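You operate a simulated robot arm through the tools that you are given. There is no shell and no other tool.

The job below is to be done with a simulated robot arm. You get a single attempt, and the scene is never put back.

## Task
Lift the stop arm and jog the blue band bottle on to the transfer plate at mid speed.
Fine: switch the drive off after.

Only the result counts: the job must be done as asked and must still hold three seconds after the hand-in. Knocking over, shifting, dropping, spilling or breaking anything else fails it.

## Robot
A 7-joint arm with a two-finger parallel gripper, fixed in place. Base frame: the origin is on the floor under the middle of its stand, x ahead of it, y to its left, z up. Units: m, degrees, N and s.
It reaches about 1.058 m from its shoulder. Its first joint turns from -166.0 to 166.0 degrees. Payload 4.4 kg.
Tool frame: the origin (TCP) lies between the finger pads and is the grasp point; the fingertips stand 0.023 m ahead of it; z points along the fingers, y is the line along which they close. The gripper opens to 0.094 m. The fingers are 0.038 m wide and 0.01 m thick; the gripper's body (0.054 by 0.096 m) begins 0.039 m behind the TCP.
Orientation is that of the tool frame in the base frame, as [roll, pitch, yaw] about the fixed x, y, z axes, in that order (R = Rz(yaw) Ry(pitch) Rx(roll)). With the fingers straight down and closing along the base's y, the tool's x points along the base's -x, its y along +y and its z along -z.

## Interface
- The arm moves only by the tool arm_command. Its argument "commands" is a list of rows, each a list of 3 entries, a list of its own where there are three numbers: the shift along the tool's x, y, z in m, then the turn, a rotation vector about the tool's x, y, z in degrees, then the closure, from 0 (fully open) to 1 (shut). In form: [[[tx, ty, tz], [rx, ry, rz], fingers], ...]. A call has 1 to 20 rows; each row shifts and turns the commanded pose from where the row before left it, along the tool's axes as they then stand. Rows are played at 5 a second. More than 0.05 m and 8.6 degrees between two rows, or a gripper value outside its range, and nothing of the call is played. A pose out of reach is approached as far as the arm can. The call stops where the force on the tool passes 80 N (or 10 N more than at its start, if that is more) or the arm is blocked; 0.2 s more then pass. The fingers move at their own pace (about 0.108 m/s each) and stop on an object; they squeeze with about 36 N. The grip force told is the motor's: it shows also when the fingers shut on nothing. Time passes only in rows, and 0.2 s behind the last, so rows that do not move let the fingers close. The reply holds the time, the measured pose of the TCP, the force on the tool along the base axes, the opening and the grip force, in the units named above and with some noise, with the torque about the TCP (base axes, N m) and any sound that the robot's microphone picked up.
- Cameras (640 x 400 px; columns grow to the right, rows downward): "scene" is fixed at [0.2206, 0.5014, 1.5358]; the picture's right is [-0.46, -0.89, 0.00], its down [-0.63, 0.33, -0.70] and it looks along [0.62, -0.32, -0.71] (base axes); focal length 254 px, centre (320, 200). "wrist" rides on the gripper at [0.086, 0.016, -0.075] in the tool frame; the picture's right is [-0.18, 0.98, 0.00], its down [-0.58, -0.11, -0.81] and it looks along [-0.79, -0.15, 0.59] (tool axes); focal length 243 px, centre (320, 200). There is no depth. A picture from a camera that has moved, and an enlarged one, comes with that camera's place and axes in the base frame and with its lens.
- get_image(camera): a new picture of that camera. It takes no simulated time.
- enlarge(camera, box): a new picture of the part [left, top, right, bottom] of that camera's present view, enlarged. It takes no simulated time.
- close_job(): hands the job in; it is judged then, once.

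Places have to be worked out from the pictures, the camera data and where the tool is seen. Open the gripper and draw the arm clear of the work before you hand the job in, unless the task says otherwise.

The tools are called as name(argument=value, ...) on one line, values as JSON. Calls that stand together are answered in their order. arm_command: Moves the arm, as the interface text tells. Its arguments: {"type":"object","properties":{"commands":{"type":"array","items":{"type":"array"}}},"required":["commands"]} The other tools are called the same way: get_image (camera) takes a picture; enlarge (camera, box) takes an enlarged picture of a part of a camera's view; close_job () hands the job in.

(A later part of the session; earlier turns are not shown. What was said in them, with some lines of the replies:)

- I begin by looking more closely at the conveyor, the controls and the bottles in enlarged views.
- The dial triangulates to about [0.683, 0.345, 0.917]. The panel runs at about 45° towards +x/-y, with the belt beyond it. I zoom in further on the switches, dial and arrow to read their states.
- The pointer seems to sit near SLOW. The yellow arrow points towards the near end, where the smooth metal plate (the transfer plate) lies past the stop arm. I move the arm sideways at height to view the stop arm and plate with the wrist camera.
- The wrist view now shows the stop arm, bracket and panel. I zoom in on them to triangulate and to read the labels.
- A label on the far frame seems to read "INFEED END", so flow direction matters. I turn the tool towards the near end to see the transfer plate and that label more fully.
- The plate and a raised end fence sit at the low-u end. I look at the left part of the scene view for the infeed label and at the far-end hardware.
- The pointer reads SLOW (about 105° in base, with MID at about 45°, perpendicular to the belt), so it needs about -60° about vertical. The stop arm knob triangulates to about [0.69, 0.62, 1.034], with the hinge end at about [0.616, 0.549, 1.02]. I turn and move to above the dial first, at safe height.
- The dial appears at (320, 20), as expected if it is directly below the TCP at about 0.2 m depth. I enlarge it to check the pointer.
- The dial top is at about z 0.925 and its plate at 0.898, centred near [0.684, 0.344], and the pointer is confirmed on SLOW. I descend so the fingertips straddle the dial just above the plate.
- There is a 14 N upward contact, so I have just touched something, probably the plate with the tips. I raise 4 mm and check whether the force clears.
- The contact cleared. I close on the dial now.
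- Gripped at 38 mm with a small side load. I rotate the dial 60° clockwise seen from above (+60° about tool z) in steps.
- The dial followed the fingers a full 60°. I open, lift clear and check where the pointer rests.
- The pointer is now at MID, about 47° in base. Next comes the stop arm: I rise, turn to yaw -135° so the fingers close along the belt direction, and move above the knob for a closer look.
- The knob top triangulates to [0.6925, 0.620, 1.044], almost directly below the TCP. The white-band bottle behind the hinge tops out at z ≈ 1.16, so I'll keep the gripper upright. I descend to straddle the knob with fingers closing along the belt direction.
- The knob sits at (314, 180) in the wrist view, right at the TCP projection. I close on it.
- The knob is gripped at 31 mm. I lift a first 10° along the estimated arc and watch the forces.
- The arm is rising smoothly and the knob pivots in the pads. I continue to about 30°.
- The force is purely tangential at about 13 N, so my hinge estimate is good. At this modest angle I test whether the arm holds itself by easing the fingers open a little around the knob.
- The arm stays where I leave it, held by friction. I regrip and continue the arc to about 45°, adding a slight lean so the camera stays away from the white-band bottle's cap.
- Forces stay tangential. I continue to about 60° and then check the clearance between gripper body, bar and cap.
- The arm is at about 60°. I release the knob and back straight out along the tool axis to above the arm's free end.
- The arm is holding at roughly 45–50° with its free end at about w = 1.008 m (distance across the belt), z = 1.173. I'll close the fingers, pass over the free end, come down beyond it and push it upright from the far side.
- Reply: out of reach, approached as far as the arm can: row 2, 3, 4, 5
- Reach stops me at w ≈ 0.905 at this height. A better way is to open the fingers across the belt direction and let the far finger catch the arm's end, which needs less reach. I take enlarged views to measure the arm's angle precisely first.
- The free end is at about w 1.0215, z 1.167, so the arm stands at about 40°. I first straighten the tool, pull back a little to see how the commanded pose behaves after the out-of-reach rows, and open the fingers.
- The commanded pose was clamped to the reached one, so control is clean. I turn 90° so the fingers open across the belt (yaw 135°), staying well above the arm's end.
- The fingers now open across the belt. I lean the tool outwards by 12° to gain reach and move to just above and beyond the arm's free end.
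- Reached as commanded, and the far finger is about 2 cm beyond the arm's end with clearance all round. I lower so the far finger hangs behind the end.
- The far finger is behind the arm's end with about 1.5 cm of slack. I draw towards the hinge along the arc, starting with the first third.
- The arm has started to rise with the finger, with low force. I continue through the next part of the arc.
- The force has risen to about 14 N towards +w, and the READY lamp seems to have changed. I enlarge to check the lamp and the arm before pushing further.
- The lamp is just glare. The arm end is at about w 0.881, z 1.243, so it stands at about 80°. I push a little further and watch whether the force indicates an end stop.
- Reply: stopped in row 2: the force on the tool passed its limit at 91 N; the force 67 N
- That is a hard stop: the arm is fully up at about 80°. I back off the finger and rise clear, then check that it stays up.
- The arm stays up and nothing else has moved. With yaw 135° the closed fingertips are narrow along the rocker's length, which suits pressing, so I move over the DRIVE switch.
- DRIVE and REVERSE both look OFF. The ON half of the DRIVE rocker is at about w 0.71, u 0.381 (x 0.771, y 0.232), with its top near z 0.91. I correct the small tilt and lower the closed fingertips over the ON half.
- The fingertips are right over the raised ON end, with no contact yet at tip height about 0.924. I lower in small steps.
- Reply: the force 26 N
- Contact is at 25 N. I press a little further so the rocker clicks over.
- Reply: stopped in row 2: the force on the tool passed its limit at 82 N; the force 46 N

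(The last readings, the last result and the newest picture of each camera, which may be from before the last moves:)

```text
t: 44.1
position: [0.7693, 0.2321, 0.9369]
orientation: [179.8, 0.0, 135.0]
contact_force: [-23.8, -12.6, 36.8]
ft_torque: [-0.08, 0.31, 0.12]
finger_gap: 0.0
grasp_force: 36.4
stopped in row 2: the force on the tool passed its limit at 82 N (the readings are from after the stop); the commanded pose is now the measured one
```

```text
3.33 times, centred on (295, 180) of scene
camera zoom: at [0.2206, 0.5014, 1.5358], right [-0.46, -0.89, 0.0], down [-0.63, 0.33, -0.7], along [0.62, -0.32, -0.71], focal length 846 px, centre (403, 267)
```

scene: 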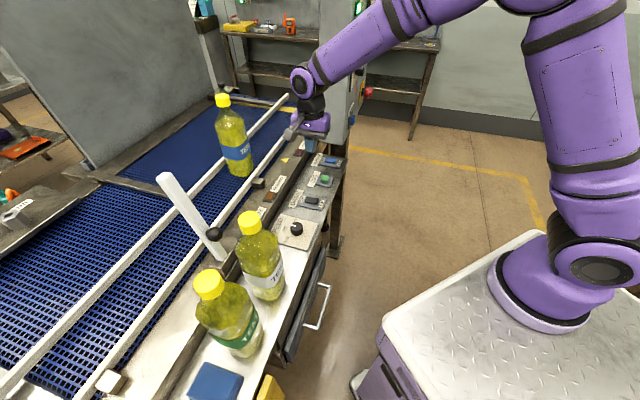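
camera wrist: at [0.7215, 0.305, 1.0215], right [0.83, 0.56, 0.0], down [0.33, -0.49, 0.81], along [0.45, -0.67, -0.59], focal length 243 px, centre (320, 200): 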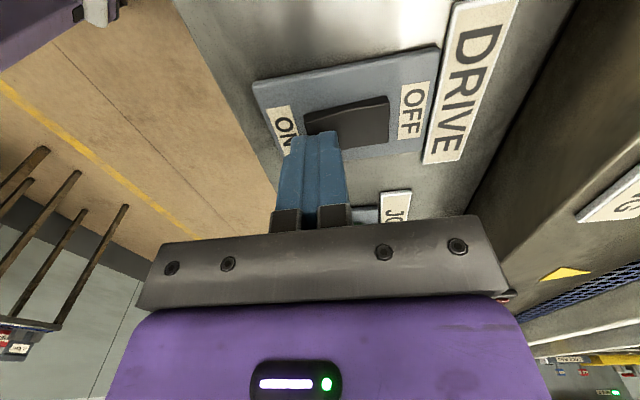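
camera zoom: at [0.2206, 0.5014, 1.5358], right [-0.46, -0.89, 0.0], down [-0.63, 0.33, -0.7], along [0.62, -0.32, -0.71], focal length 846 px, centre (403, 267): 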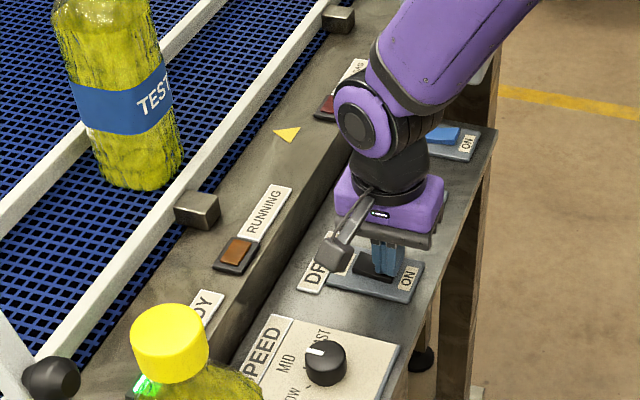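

The rocker flipped to ON, the READY lamp glows green and the belt is still. I lift off and move over the JOG button at about [0.857, 0.153, 0.915].

arm_command(commands=[[[0, 0, -0.03], [0, 0, 0], 1], [[0, 0, -0.03], [0, 0, 0], 1], [[-0.0393, 0.0019, 0], [0, 0, 0], 1], [[-0.0393, 0.0019, 0], [0, 0, 0], 1], [[-0.0393, 0.0019, 0], [0, 0, 0], 1], [[0, 0, 0.03], [0, 0, 0], 1], [[0, 0, 0.016], [0, 0, 0], 1]])

get_image(camera="wrist")

get_image(camera="scene")

enlarge(camera="scene", box=[230, 130, 360, 250])

```text
t: 45.7
position: [0.8588, 0.1543, 0.9486]
orientation: [179.9, 0.0, 135.0]
contact_force: [0.0, 0.3, 0.2]
ft_torque: [0.0, 0.0, -0.01]
finger_gap: 0.0
grasp_force: 36.0
```

```text
taken
camera wrist: at [0.8106, 0.2266, 1.0241], right [0.83, 0.56, 0.0], down [0.33, -0.49, 0.81], along [0.46, -0.66, -0.59], focal length 243 px, centre (320, 200)
```

wrist: 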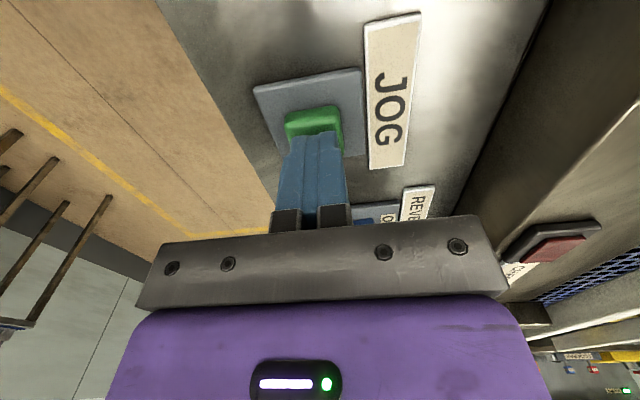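

```text
taken
```

scene: 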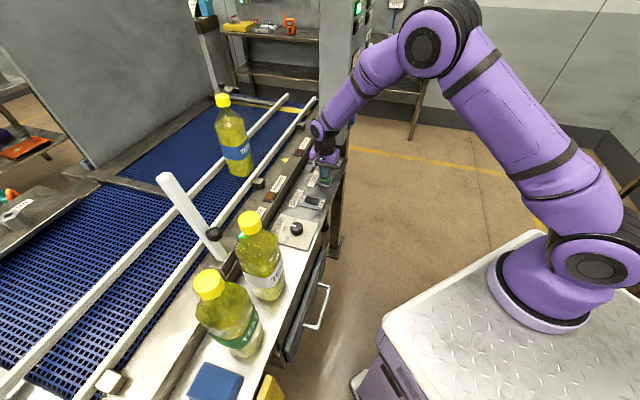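

```text
3.33 times, centred on (295, 190) of scene
camera zoom: at [0.2206, 0.5014, 1.5358], right [-0.46, -0.89, 0.0], down [-0.63, 0.33, -0.7], along [0.62, -0.32, -0.71], focal length 846 px, centre (403, 233)
```

zoom: 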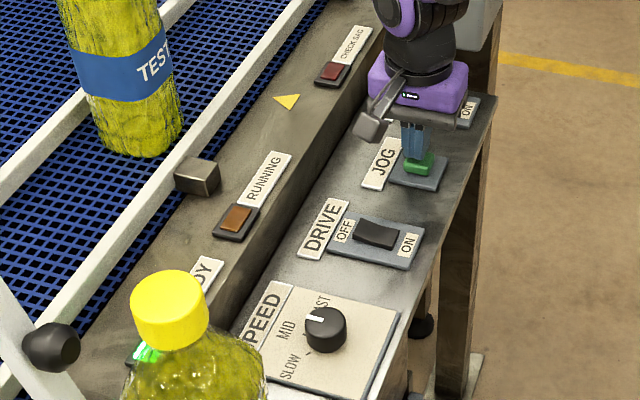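

The tips hover about 1 cm over the JOG button, the READY lamp is lit and DRIVE is ON. I press in small steps for a short test to see the belt direction.

arm_command(commands=[[[0, 0, 0.005], [0, 0, 0], 1], [[0, 0, 0.004], [0, 0, 0], 1]])

enlarge(camera="scene", box=[190, 80, 360, 260])

```text
t: 46.3
position: [0.8589, 0.1533, 0.9391]
orientation: [179.9, 0.1, 135.0]
contact_force: [0.5, -0.6, 1.2]
ft_torque: [-0.03, -0.05, -0.01]
finger_gap: 0.0
grasp_force: 35.9
```

```text
2.22 times, centred on (275, 170) of scene
camera zoom: at [0.2206, 0.5014, 1.5358], right [-0.46, -0.89, 0.0], down [-0.63, 0.33, -0.7], along [0.62, -0.32, -0.71], focal length 564 px, centre (420, 267)
```

zoom: 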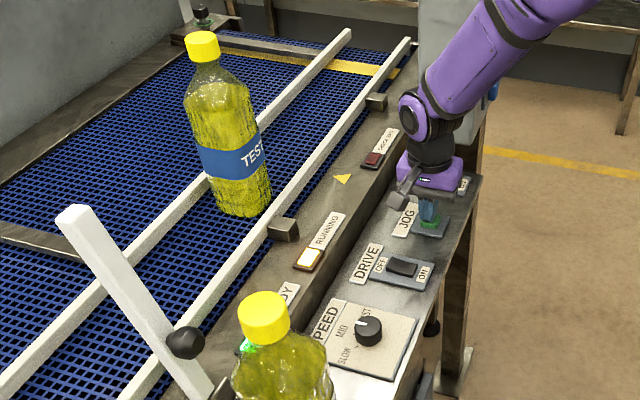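

The RUNNING lamp is lit, so the belt is being jogged. I hold for 0.2 s more and compare the bottle position.

arm_command(commands=[[[0, 0, 0], [0, 0, 0], 1]])

enlarge(camera="scene", box=[190, 80, 360, 260])

```text
t: 46.7
position: [0.8588, 0.1537, 0.9412]
orientation: [179.8, 0.1, 135.0]
contact_force: [1.1, -0.1, 1.3]
ft_torque: [-0.03, -0.05, 0.05]
finger_gap: 0.0003
grasp_force: 36.0
```

```text
2.22 times, centred on (275, 170) of scene
camera zoom: at [0.2206, 0.5014, 1.5358], right [-0.46, -0.89, 0.0], down [-0.63, 0.33, -0.7], along [0.62, -0.32, -0.71], focal length 564 px, centre (420, 267)
```

zoom: 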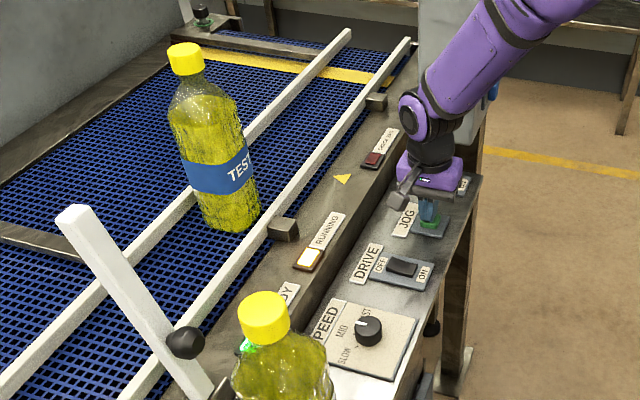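

The bottle moves towards the stop arm and transfer plate, so the direction is right with REVERSE off. I keep holding JOG and check every couple of seconds.

arm_command(commands=[[[0, 0, 0.001], [0, 0, 0], 1], [[0, 0, 0], [0, 0, 0], 1], [[0, 0, 0], [0, 0, 0], 1], [[0, 0, 0], [0, 0, 0], 1], [[0, 0, 0], [0, 0, 0], 1], [[0, 0, 0], [0, 0, 0], 1], [[0, 0, 0], [0, 0, 0], 1]])

get_image(camera="scene")

```text
t: 48.3
position: [0.8586, 0.1542, 0.9402]
orientation: [179.8, 0.0, 135.1]
contact_force: [0.3, 0.5, 2.1]
ft_torque: [0.0, 0.02, 0.05]
finger_gap: 0.0
grasp_force: 35.9
heard: click
```

```text
taken
```

scene: 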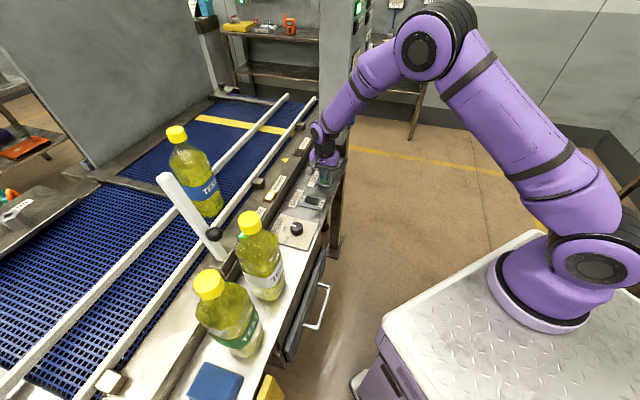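

I heard a click, so I check that the lamps and belt are still running, and where the bottle is.

enlarge(camera="scene", box=[140, 100, 340, 250])

enlarge(camera="scene", box=[260, 140, 350, 250])

```text
2.67 times, centred on (240, 175) of scene
camera zoom: at [0.2206, 0.5014, 1.5358], right [-0.46, -0.89, 0.0], down [-0.63, 0.33, -0.7], along [0.62, -0.32, -0.71], focal length 676 px, centre (533, 267)
```

zoom: 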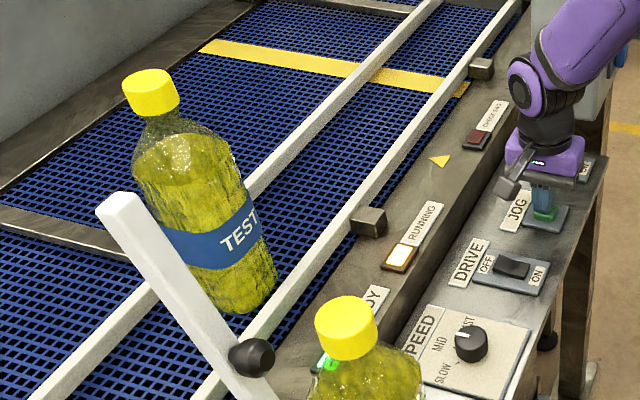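

```text
3.64 times, centred on (305, 195) of scene
camera zoom: at [0.2206, 0.5014, 1.5358], right [-0.46, -0.89, 0.0], down [-0.63, 0.33, -0.7], along [0.62, -0.32, -0.71], focal length 922 px, centre (374, 218)
```

zoom: 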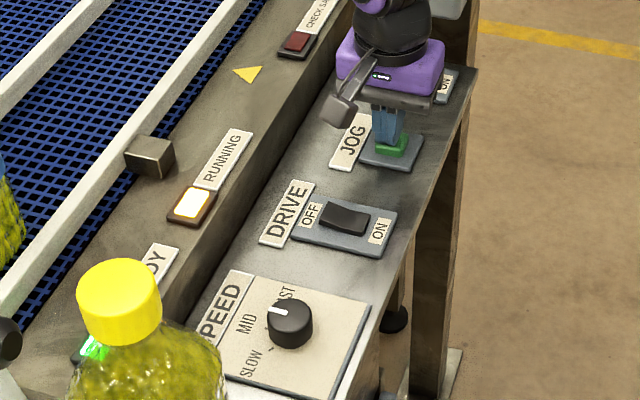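

Both lamps are lit and the belt still runs, with the bottle upright between the rails. I continue to hold and watch it pass the lifted arm.

arm_command(commands=[[[0, 0, 0], [0, 0, 0], 1], [[0, 0, 0], [0, 0, 0], 1], [[0, 0, 0], [0, 0, 0], 1], [[0, 0, 0], [0, 0, 0], 1], [[0, 0, 0], [0, 0, 0], 1], [[0, 0, 0], [0, 0, 0], 1]])

get_image(camera="scene")

```text
t: 49.7
position: [0.8584, 0.1536, 0.9387]
orientation: [179.7, 0.0, 134.9]
contact_force: [0.3, 0.0, 2.4]
ft_torque: [-0.03, -0.04, 0.0]
finger_gap: 0.0
grasp_force: 35.8
```

```text
taken
```

scene: 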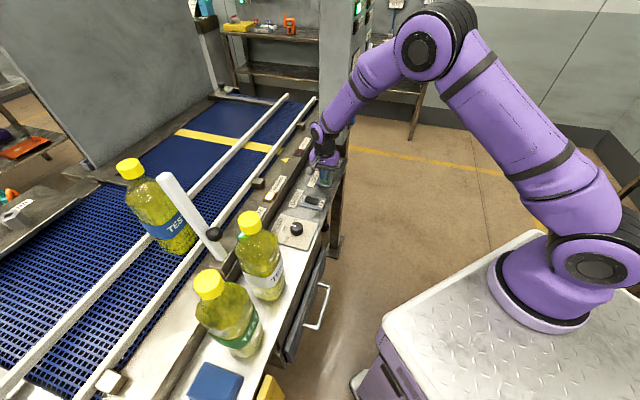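

arm_command(commands=[[[0, 0, 0], [0, 0, 0], 1], [[0, 0, 0], [0, 0, 0], 1], [[0, 0, 0], [0, 0, 0], 1], [[0, 0, 0], [0, 0, 0], 1], [[0, 0, 0], [0, 0, 0], 1], [[0, 0, 0], [0, 0, 0], 1], [[0, 0, 0], [0, 0, 0], 1]])

get_image(camera="scene")

```text
t: 51.3
position: [0.8588, 0.1549, 0.9407]
orientation: [179.8, 0.1, 135.0]
contact_force: [0.5, 0.0, 1.8]
ft_torque: [0.02, 0.05, 0.01]
finger_gap: 0.0
grasp_force: 35.7
```

```text
taken
```

scene: 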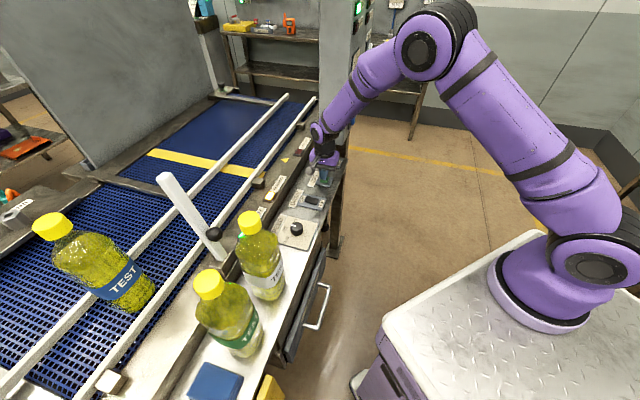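

The bottle's centre is around u −0.10, moving at about 0.11 m/s, and the belt ends near u −0.28. I hold about 1.4 s more and look.

arm_command(commands=[[[0, 0, 0], [0, 0, 0], 1], [[0, 0, 0], [0, 0, 0], 1], [[0, 0, 0], [0, 0, 0], 1], [[0, 0, 0], [0, 0, 0], 1], [[0, 0, 0], [0, 0, 0], 1], [[0, 0, 0], [0, 0, 0], 1]])

get_image(camera="scene")

```text
t: 52.7
position: [0.8604, 0.1536, 0.9406]
orientation: [179.9, 0.0, 134.9]
contact_force: [-0.7, -0.8, 2.2]
ft_torque: [-0.01, -0.04, -0.02]
finger_gap: 0.0
grasp_force: 36.8
```

```text
taken
```

scene: 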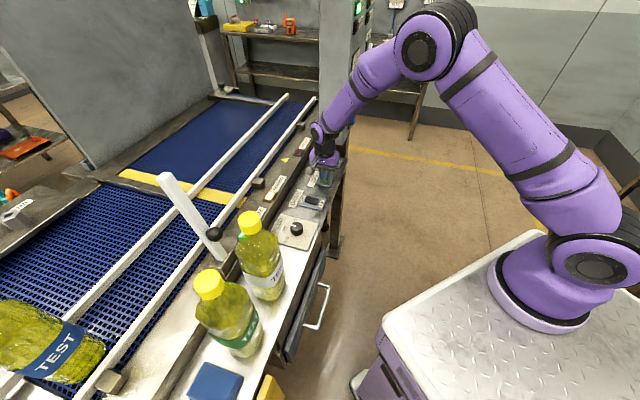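

The bottle's base is near the belt's end. I continue with a short hold and then look at where it sits.

arm_command(commands=[[[0, 0, 0], [0, 0, 0], 1], [[0, 0, 0], [0, 0, 0], 1]])

enlarge(camera="scene", box=[0, 240, 200, 400])

```text
t: 53.3
position: [0.8591, 0.1541, 0.9404]
orientation: [179.8, -0.1, 135.0]
contact_force: [-0.1, 0.0, 2.3]
ft_torque: [0.05, 0.03, -0.03]
finger_gap: 0.0
grasp_force: 36.0
```

```text
2.50 times, centred on (100, 320) of scene
camera zoom: at [0.2206, 0.5014, 1.5358], right [-0.46, -0.89, 0.0], down [-0.63, 0.33, -0.7], along [0.62, -0.32, -0.71], focal length 634 px, centre (870, -100)
```

zoom: 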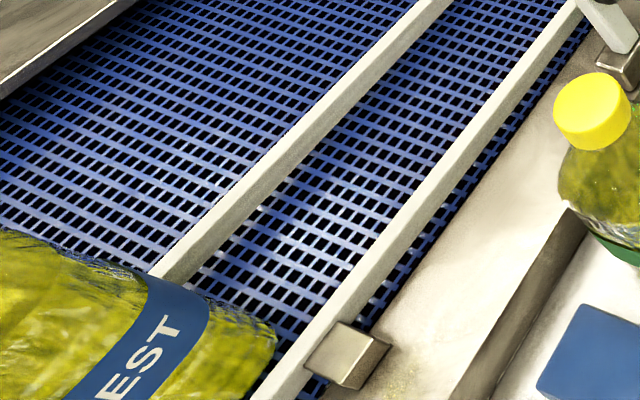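

arm_command(commands=[[[0, 0, 0], [0, 0, 0], 1], [[0, 0, 0], [0, 0, 0], 1]])

enlarge(camera="scene", box=[0, 240, 200, 400])

```text
t: 53.9
position: [0.8595, 0.1543, 0.939]
orientation: [179.7, 0.0, 135.0]
contact_force: [-0.5, -0.5, 2.4]
ft_torque: [0.0, 0.01, 0.03]
finger_gap: 0.0
grasp_force: 35.9
```

```text
2.50 times, centred on (100, 320) of scene
camera zoom: at [0.2206, 0.5014, 1.5358], right [-0.46, -0.89, 0.0], down [-0.63, 0.33, -0.7], along [0.62, -0.32, -0.71], focal length 634 px, centre (870, -100)
```

zoom: 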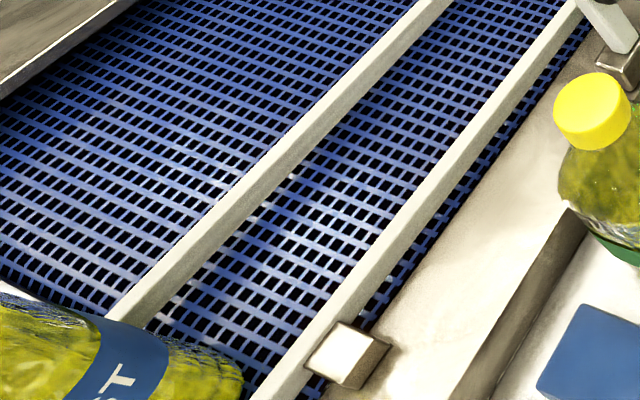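

The bottle has slowed. I hold for another 0.6 s to see whether it is still moving onto the plate.

arm_command(commands=[[[0, 0, 0], [0, 0, 0], 1], [[0, 0, 0], [0, 0, 0], 1]])

enlarge(camera="scene", box=[0, 240, 200, 400])

get_image(camera="scene")

get_image(camera="wrist")

```text
t: 54.5
position: [0.8585, 0.1537, 0.9405]
orientation: [179.8, 0.0, 135.0]
contact_force: [0.6, 0.1, 1.6]
ft_torque: [0.0, -0.04, 0.02]
finger_gap: 0.0
grasp_force: 36.4
```

```text
2.50 times, centred on (100, 320) of scene
camera zoom: at [0.2206, 0.5014, 1.5358], right [-0.46, -0.89, 0.0], down [-0.63, 0.33, -0.7], along [0.62, -0.32, -0.71], focal length 634 px, centre (870, -100)
```

zoom: 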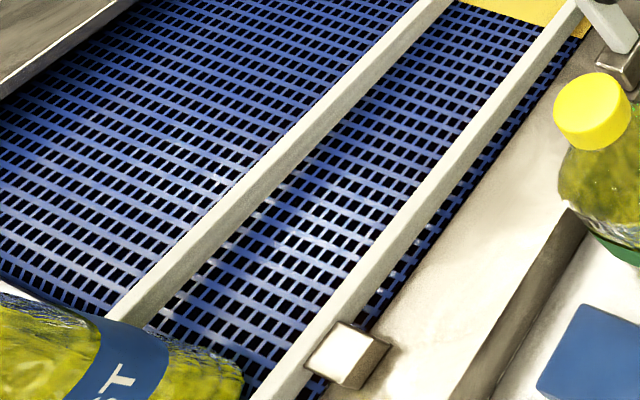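

```text
taken
```

scene: 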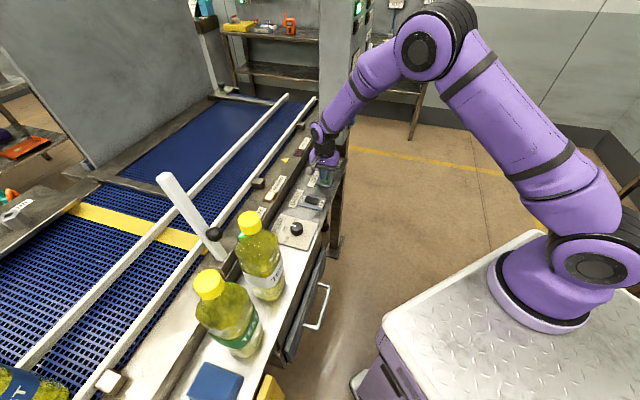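

```text
taken
camera wrist: at [0.8106, 0.2268, 1.0144], right [0.83, 0.56, 0.0], down [0.33, -0.49, 0.81], along [0.46, -0.66, -0.59], focal length 243 px, centre (320, 200)
```

wrist: 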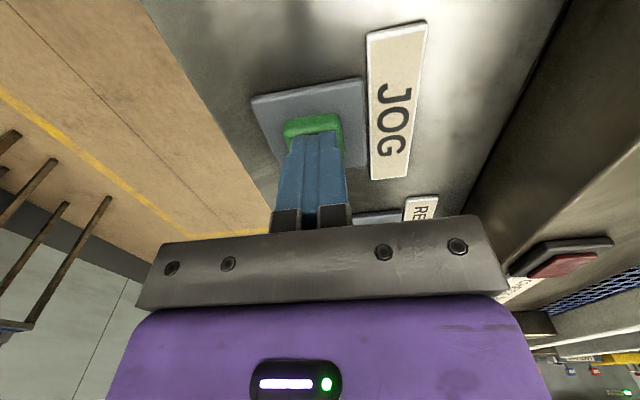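

The bottle has stopped while the belt kept turning (the yellow seam moved on), so it has come to rest at the plate. I release JOG and move over the OFF half of the DRIVE rocker.

arm_command(commands=[[[0, 0, -0.03], [0, 0, 0], 1], [[0, 0, -0.03], [0, 0, 0], 1], [[0.0392, 0.0082, 0], [0, 0, 0], 1], [[0.0392, 0.0082, 0], [0, 0, 0], 1], [[0.0391, 0.0083, 0], [0, 0, 0], 1], [[0, 0, 0], [0, 0, 0], 1]])

get_image(camera="wrist")

enlarge(camera="scene", box=[230, 130, 360, 250])

enlarge(camera="scene", box=[0, 240, 200, 400])

```text
t: 55.9
position: [0.7936, 0.2536, 1.0009]
orientation: [179.8, 0.0, 135.1]
contact_force: [0.2, 0.4, -0.4]
ft_torque: [-0.01, 0.02, 0.02]
finger_gap: 0.0
grasp_force: 35.8
```

```text
taken
camera wrist: at [0.7451, 0.3268, 1.0756], right [0.83, 0.56, 0.0], down [0.33, -0.49, 0.81], along [0.46, -0.66, -0.59], focal length 243 px, centre (320, 200)
```

wrist: 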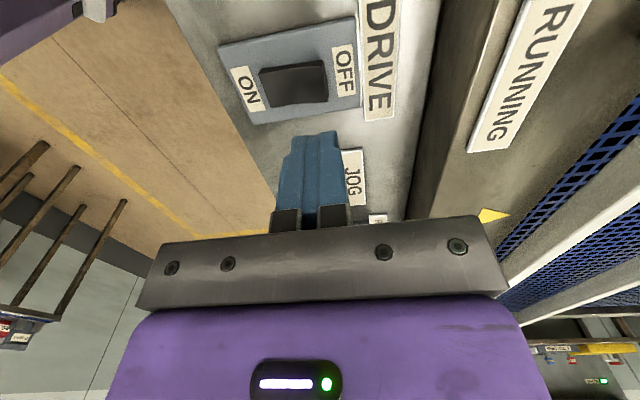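

```text
3.33 times, centred on (295, 190) of scene
camera zoom: at [0.2206, 0.5014, 1.5358], right [-0.46, -0.89, 0.0], down [-0.63, 0.33, -0.7], along [0.62, -0.32, -0.71], focal length 846 px, centre (403, 233)
```

zoom: 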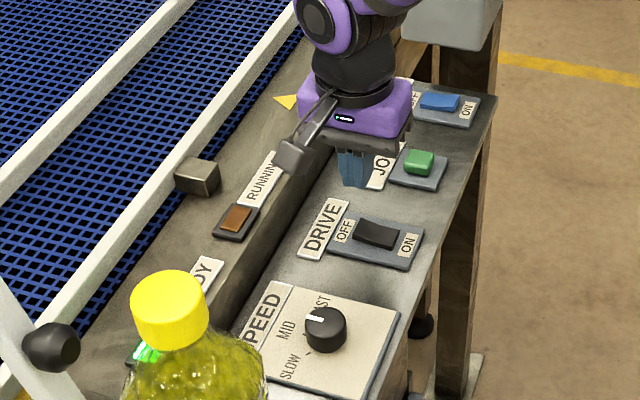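

```text
2.50 times, centred on (100, 320) of scene
camera zoom: at [0.2206, 0.5014, 1.5358], right [-0.46, -0.89, 0.0], down [-0.63, 0.33, -0.7], along [0.62, -0.32, -0.71], focal length 634 px, centre (870, -100)
```

zoom: 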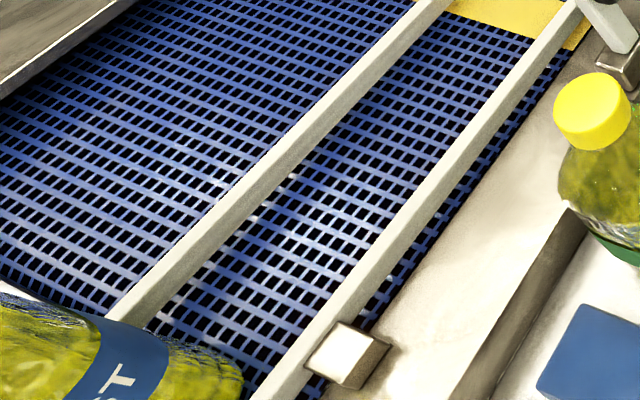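

JOG is released, RUNNING is off and the bottle is unchanged. The fingertips line up with the raised OFF end, so I lower and press it.

arm_command(commands=[[[0, 0, 0.03], [0, 0, 0], 1], [[0, 0, 0.023], [0, 0, 0], 1], [[0, 0, 0.004], [0, 0, 0], 1], [[0, 0, 0.004], [0, 0, 0], 1], [[0, 0, 0.003], [0, 0, 0], 1], [[0, 0, 0.002], [0, 0, 0], 1]])

enlarge(camera="scene", box=[230, 130, 360, 250])

enlarge(camera="wrist", box=[200, 20, 420, 170])

```text
t: 57.3
position: [0.7947, 0.2554, 0.9385]
orientation: [179.4, 0.1, 135.1]
contact_force: [-4.8, -3.0, 48.3]
ft_torque: [-0.26, 0.51, -0.01]
finger_gap: 0.0
grasp_force: 36.3
```

```text
3.33 times, centred on (295, 190) of scene
camera zoom: at [0.2206, 0.5014, 1.5358], right [-0.46, -0.89, 0.0], down [-0.63, 0.33, -0.7], along [0.62, -0.32, -0.71], focal length 846 px, centre (403, 233)
```

zoom: 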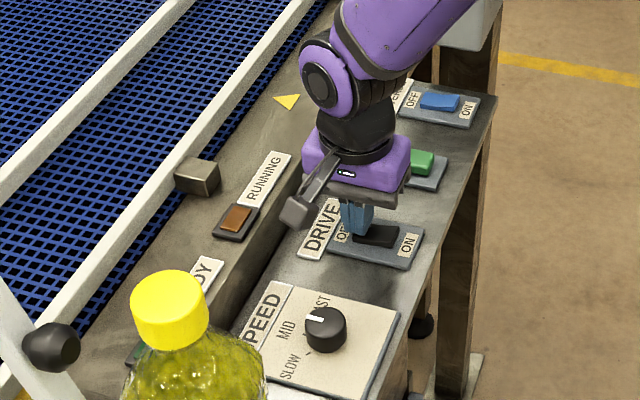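

```text
2.67 times, centred on (310, 95) of wrist
camera zoom: at [0.7451, 0.328, 1.0118], right [0.83, 0.56, 0.01], down [0.33, -0.49, 0.81], along [0.46, -0.66, -0.59], focal length 647 px, centre (347, 480)
```

zoom: 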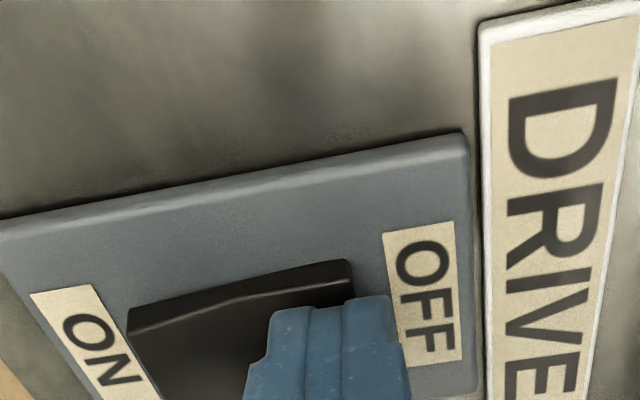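

READY has gone dark and the ON end is raised, so the drive is off. I lift off, rise high and open the fingers, then confirm the switch state.

arm_command(commands=[[[0, 0, -0.03], [0, 0, 0], 1], [[0, 0, -0.05], [0, 0, 0], 1], [[0, 0, -0.05], [0, 0, 0], 0], [[0, 0, -0.05], [0, 0, 0], 0], [[0, 0, -0.05], [0, 0, 0], 0], [[0, 0, -0.05], [0, 0, 0], 0], [[0, 0, -0.05], [0, 0, 0], 0], [[0, 0, -0.05], [0, 0, 0], 0]])

get_image(camera="scene")

enlarge(camera="scene", box=[230, 130, 360, 250])

```text
t: 59.1
position: [0.7934, 0.2557, 1.3109]
orientation: [179.7, 0.0, 134.9]
contact_force: [0.5, 0.7, 0.0]
ft_torque: [-0.04, 0.01, 0.01]
finger_gap: 0.0942
grasp_force: 0.1
```

```text
taken
```

scene: 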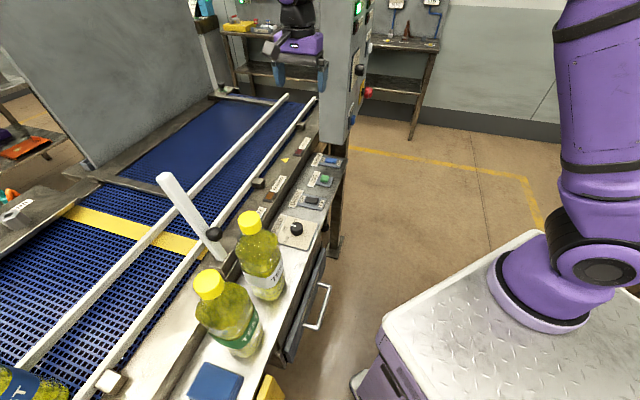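

```text
3.33 times, centred on (295, 190) of scene
camera zoom: at [0.2206, 0.5014, 1.5358], right [-0.46, -0.89, 0.0], down [-0.63, 0.33, -0.7], along [0.62, -0.32, -0.71], focal length 846 px, centre (403, 233)
```

zoom: 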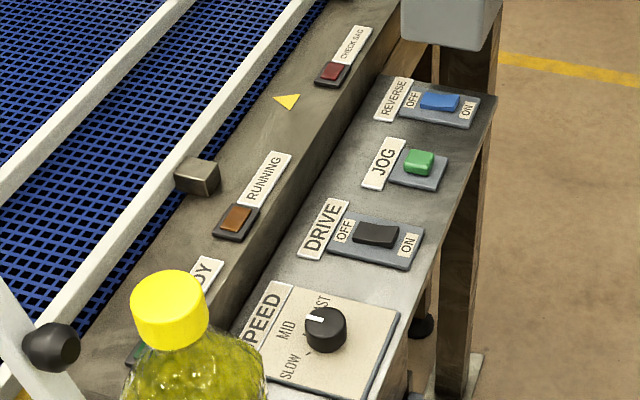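

The DRIVE rocker is back at OFF, the dial at MID and REVERSE is untouched. Now I move to a viewpoint over the near side to inspect the bottle on the transfer plate.

arm_command(commands=[[[0.043, -0.0088, -0.003], [0, 0, 0], 0], [[0.043, -0.0088, -0.003], [0, 0, 0], 0], [[0.043, -0.0088, -0.003], [0, 0, 0], 0], [[0.043, -0.0088, -0.003], [0, 0, 0], 0], [[0.043, -0.0088, -0.003], [0, 0, 0], 0], [[0.043, -0.0088, -0.003], [0, 0, 0], 0], [[0.043, -0.0088, -0.003], [0, 0, 0], 0], [[0.043, -0.0088, -0.003], [0, 0, 0], 0], [[0, 0, 0], [0, 0, -8.5], 0], [[0, 0, 0], [0, 0, -8.5], 0], [[0, 0, 0], [0, 0, -8.5], 0], [[0, 0, 0], [0, 0, -8.5], 0], [[0, 0, 0], [0, 0, -8.5], 0], [[0, 0, 0], [0, 0, -8.5], 0], [[0, 0, 0], [0, 0, -8.5], 0], [[0, 0, 0], [0, 0, -8.5], 0], [[0, 0, 0], [0, 0, -8.5], 0], [[0, 0, 0], [0, 0, -8.5], 0], [[0, 0, 0], [0, 0, -8.5], 0], [[0, 0, 0], [0, 0, -8.5], 0]])

get_image(camera="wrist")

```text
t: 63.3
position: [0.4994, 0.4482, 1.3389]
orientation: [-180.0, 0.2, -123.0]
contact_force: [-0.4, 0.0, -0.1]
ft_torque: [0.0, -0.04, -0.03]
finger_gap: 0.0944
grasp_force: 0.0
```

```text
taken
camera wrist: at [0.4404, 0.3833, 1.412], right [-0.73, 0.69, 0.0], down [0.41, 0.43, 0.81], along [0.56, 0.59, -0.59], focal length 243 px, centre (320, 200)
```

wrist: 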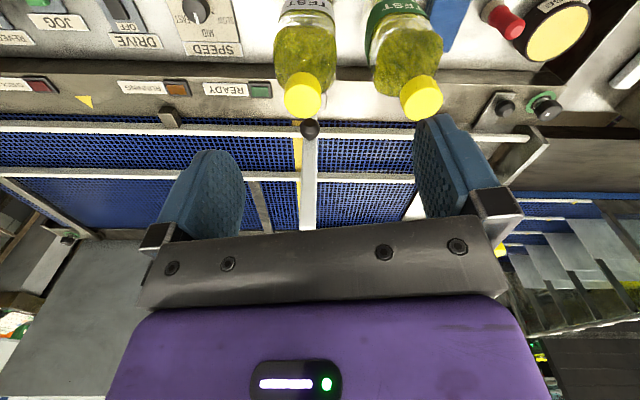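

The bottle is hidden behind a finger. I turn further to bring the plate into the middle of the view.

arm_command(commands=[[[0, 0, 0], [0, 0, -8.5], 0], [[0, 0, 0], [0, 0, -8.5], 0], [[0, 0, 0], [0, 0, -8.5], 0], [[0, 0, 0], [0, 0, -8.5], 0], [[0, 0, 0], [0, 0, -8.5], 0]])

get_image(camera="wrist")

enlarge(camera="wrist", box=[220, 60, 430, 230])

```text
t: 64.5
position: [0.5005, 0.4468, 1.3366]
orientation: [-179.8, 0.3, -80.5]
contact_force: [-0.2, -0.5, -0.5]
ft_torque: [0.0, -0.02, 0.02]
finger_gap: 0.0941
grasp_force: 0.1
```

```text
taken
camera wrist: at [0.4991, 0.3589, 1.4112], right [-1.0, 0.02, 0.0], down [0.01, 0.59, 0.81], along [0.02, 0.81, -0.59], focal length 243 px, centre (320, 200)
```

wrist: 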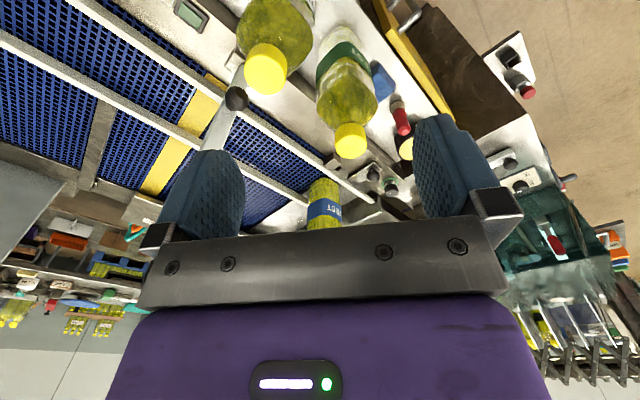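

```text
2.35 times, centred on (325, 145) of wrist
camera zoom: at [0.4991, 0.3589, 1.4112], right [-1.0, 0.02, 0.0], down [0.01, 0.59, 0.81], along [0.02, 0.81, -0.59], focal length 571 px, centre (308, 329)
```

zoom: 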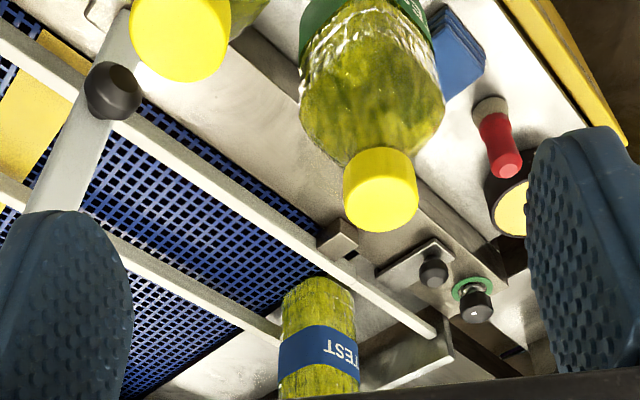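

The bottle stands upright between the rails past the belt end, its centre about 2–3 cm onto the plate by my estimate. I move closer for a better measurement before deciding.

arm_command(commands=[[[-0.045, 0.006, 0], [0, 0, 0], 0], [[-0.045, 0.006, 0], [0, 0, 0], 0], [[-0.045, 0.006, 0], [0, 0, 0], 0], [[-0.045, 0.006, 0], [0, 0, 0], 0], [[0, 0, 0], [0, 0, 0], 0]])

get_image(camera="wrist")

enlarge(camera="wrist", box=[220, 20, 430, 240])

```text
t: 65.7
position: [0.4463, 0.6225, 1.3367]
orientation: [-179.7, 0.0, -80.5]
contact_force: [0.5, 0.3, -0.1]
ft_torque: [0.02, 0.0, 0.01]
finger_gap: 0.094
grasp_force: 0.1
```

```text
taken
camera wrist: at [0.4452, 0.5345, 1.4111], right [-1.0, 0.02, 0.0], down [0.01, 0.59, 0.81], along [0.02, 0.81, -0.59], focal length 243 px, centre (320, 200)
```

wrist: 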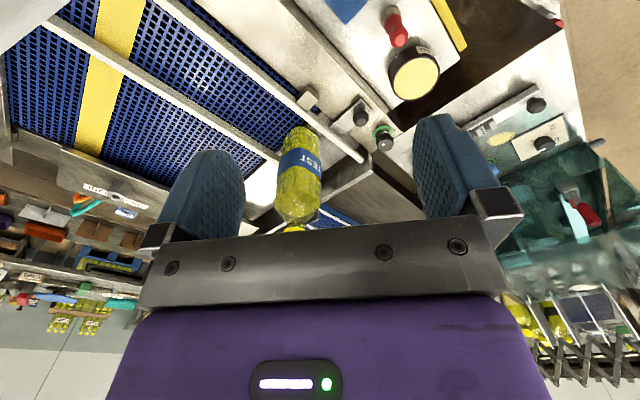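

```text
1.82 times, centred on (325, 130) of wrist
camera zoom: at [0.4452, 0.5345, 1.4111], right [-1.0, 0.02, 0.0], down [0.01, 0.59, 0.81], along [0.02, 0.81, -0.59], focal length 441 px, centre (311, 327)
```

zoom: 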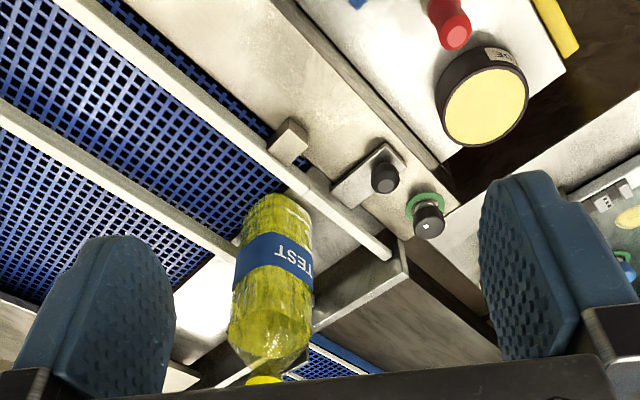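

enlarge(camera="wrist", box=[260, 90, 380, 190])

```text
4.00 times, centred on (320, 140) of wrist
camera zoom: at [0.4452, 0.5345, 1.4111], right [-1.0, 0.02, 0.0], down [0.01, 0.59, 0.81], along [0.02, 0.81, -0.59], focal length 970 px, centre (320, 440)
```

zoom: 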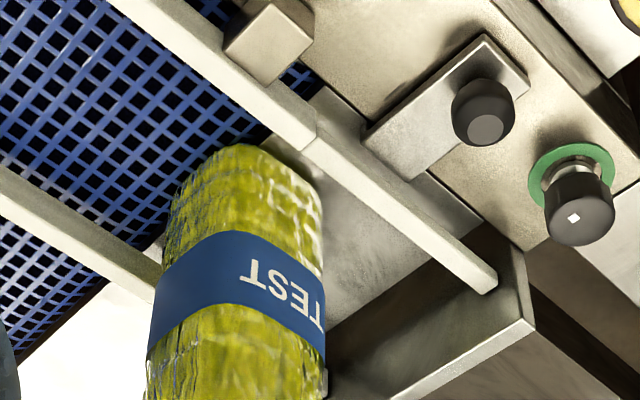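

The bottle's base centre is about 2.4 cm past the belt end (u ≈ −0.310 against −0.2865). It stands upright on the plate, and more jogging did not move it, so it is settled there. I draw the arm back to its open starting area and do a final check.

arm_command(commands=[[[0.0461, 0.0022, 0], [0, 0, 0], 0], [[0.0461, 0.0022, 0], [0, 0, 0], 0], [[0.0461, 0.0022, 0], [0, 0, 0], 0], [[0.0461, 0.0022, 0], [0, 0, 0], 0], [[0.0461, 0.0022, 0], [0, 0, 0], 0], [[0.0461, 0.0022, 0], [0, 0, 0], 0], [[0.0461, 0.0022, 0], [0, 0, 0], 0], [[0.0461, 0.0022, 0], [0, 0, 0], 0], [[0.0461, 0.0022, 0], [0, 0, 0], 0], [[0.0461, 0.0022, 0], [0, 0, 0], 0], [[0.0461, 0.0022, 0], [0, 0, 0], 0], [[0.0461, 0.0022, 0], [0, 0, 0], 0], [[0, 0, 0], [0, 0, 0], 0]])

get_image(camera="scene")

get_image(camera="wrist")

enlarge(camera="scene", box=[260, 140, 350, 250])

enlarge(camera="scene", box=[0, 150, 260, 400])

```text
t: 68.5
position: [0.509, 0.0711, 1.3351]
orientation: [-179.8, 0.1, -80.6]
contact_force: [-0.6, 0.3, 0.2]
ft_torque: [0.01, 0.02, 0.02]
finger_gap: 0.0939
grasp_force: 0.1
```

```text
taken
```

scene: 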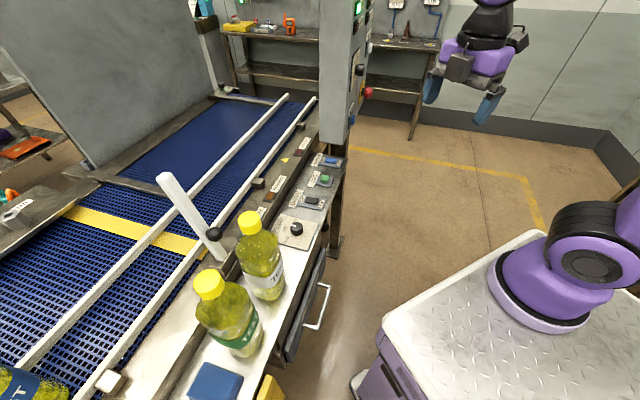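

```text
taken
camera wrist: at [0.5081, -0.0164, 1.4085], right [-1.0, 0.02, 0.0], down [0.01, 0.59, 0.81], along [0.02, 0.81, -0.59], focal length 243 px, centre (320, 200)
```

wrist: 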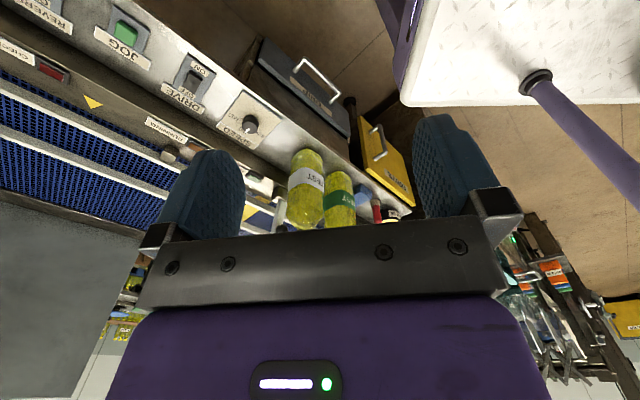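

```text
3.64 times, centred on (305, 195) of scene
camera zoom: at [0.2206, 0.5014, 1.5358], right [-0.46, -0.89, 0.0], down [-0.63, 0.33, -0.7], along [0.62, -0.32, -0.71], focal length 922 px, centre (374, 218)
```

zoom: 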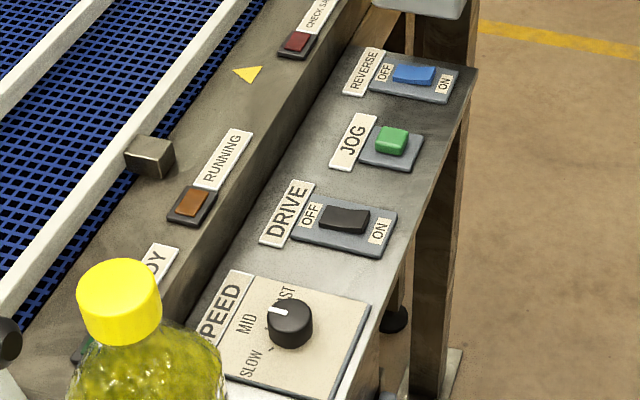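

```text
1.60 times, centred on (130, 275) of scene
camera zoom: at [0.2206, 0.5014, 1.5358], right [-0.46, -0.89, 0.0], down [-0.63, 0.33, -0.7], along [0.62, -0.32, -0.71], focal length 406 px, centre (624, 80)
```

zoom: 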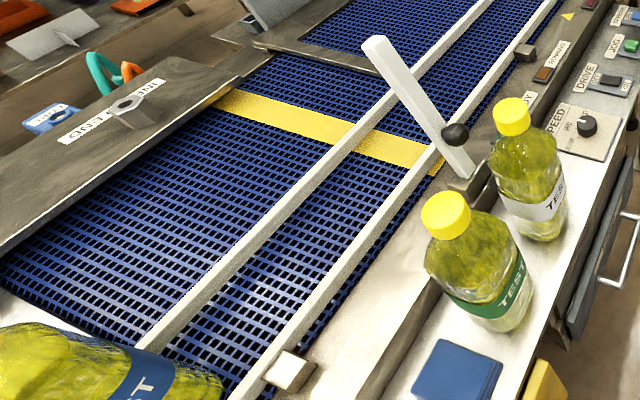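

The final check shows:
- The stop arm is up.
- The blue-band bottle stands still and upright on the transfer plate.
- The speed dial is on MID.
- DRIVE is off with its lamps dark.
- The other bottles have not moved, and the open gripper is clear of the work.

I hand the job in.

close_job()

```text
The job is handed in.
```

I lifted the stop arm and jogged the blue band bottle onto the transfer plate at MID speed. The drive is switched off again, and I've handed the job in; no verdict came back.

- **Bottle:** it stands upright between the rails. By my camera estimate, its centre is about 2.4 cm past the end of the belt, with roughly 2 cm of its base still over the belt edge. It stopped there while the belt kept running, so more jogging would not have moved it further.
- **Stop arm:** it is up against its hard stop at about 80° and stays there by itself.
- **Speed:** the dial was on SLOW. I turned it to MID before jogging and left it there.
- **Controls:** DRIVE is off and its lamps are dark. I never touched REVERSE.
- **Everything else:** the other two bottles did not move. The gripper is open and back near its starting position, clear of the work.
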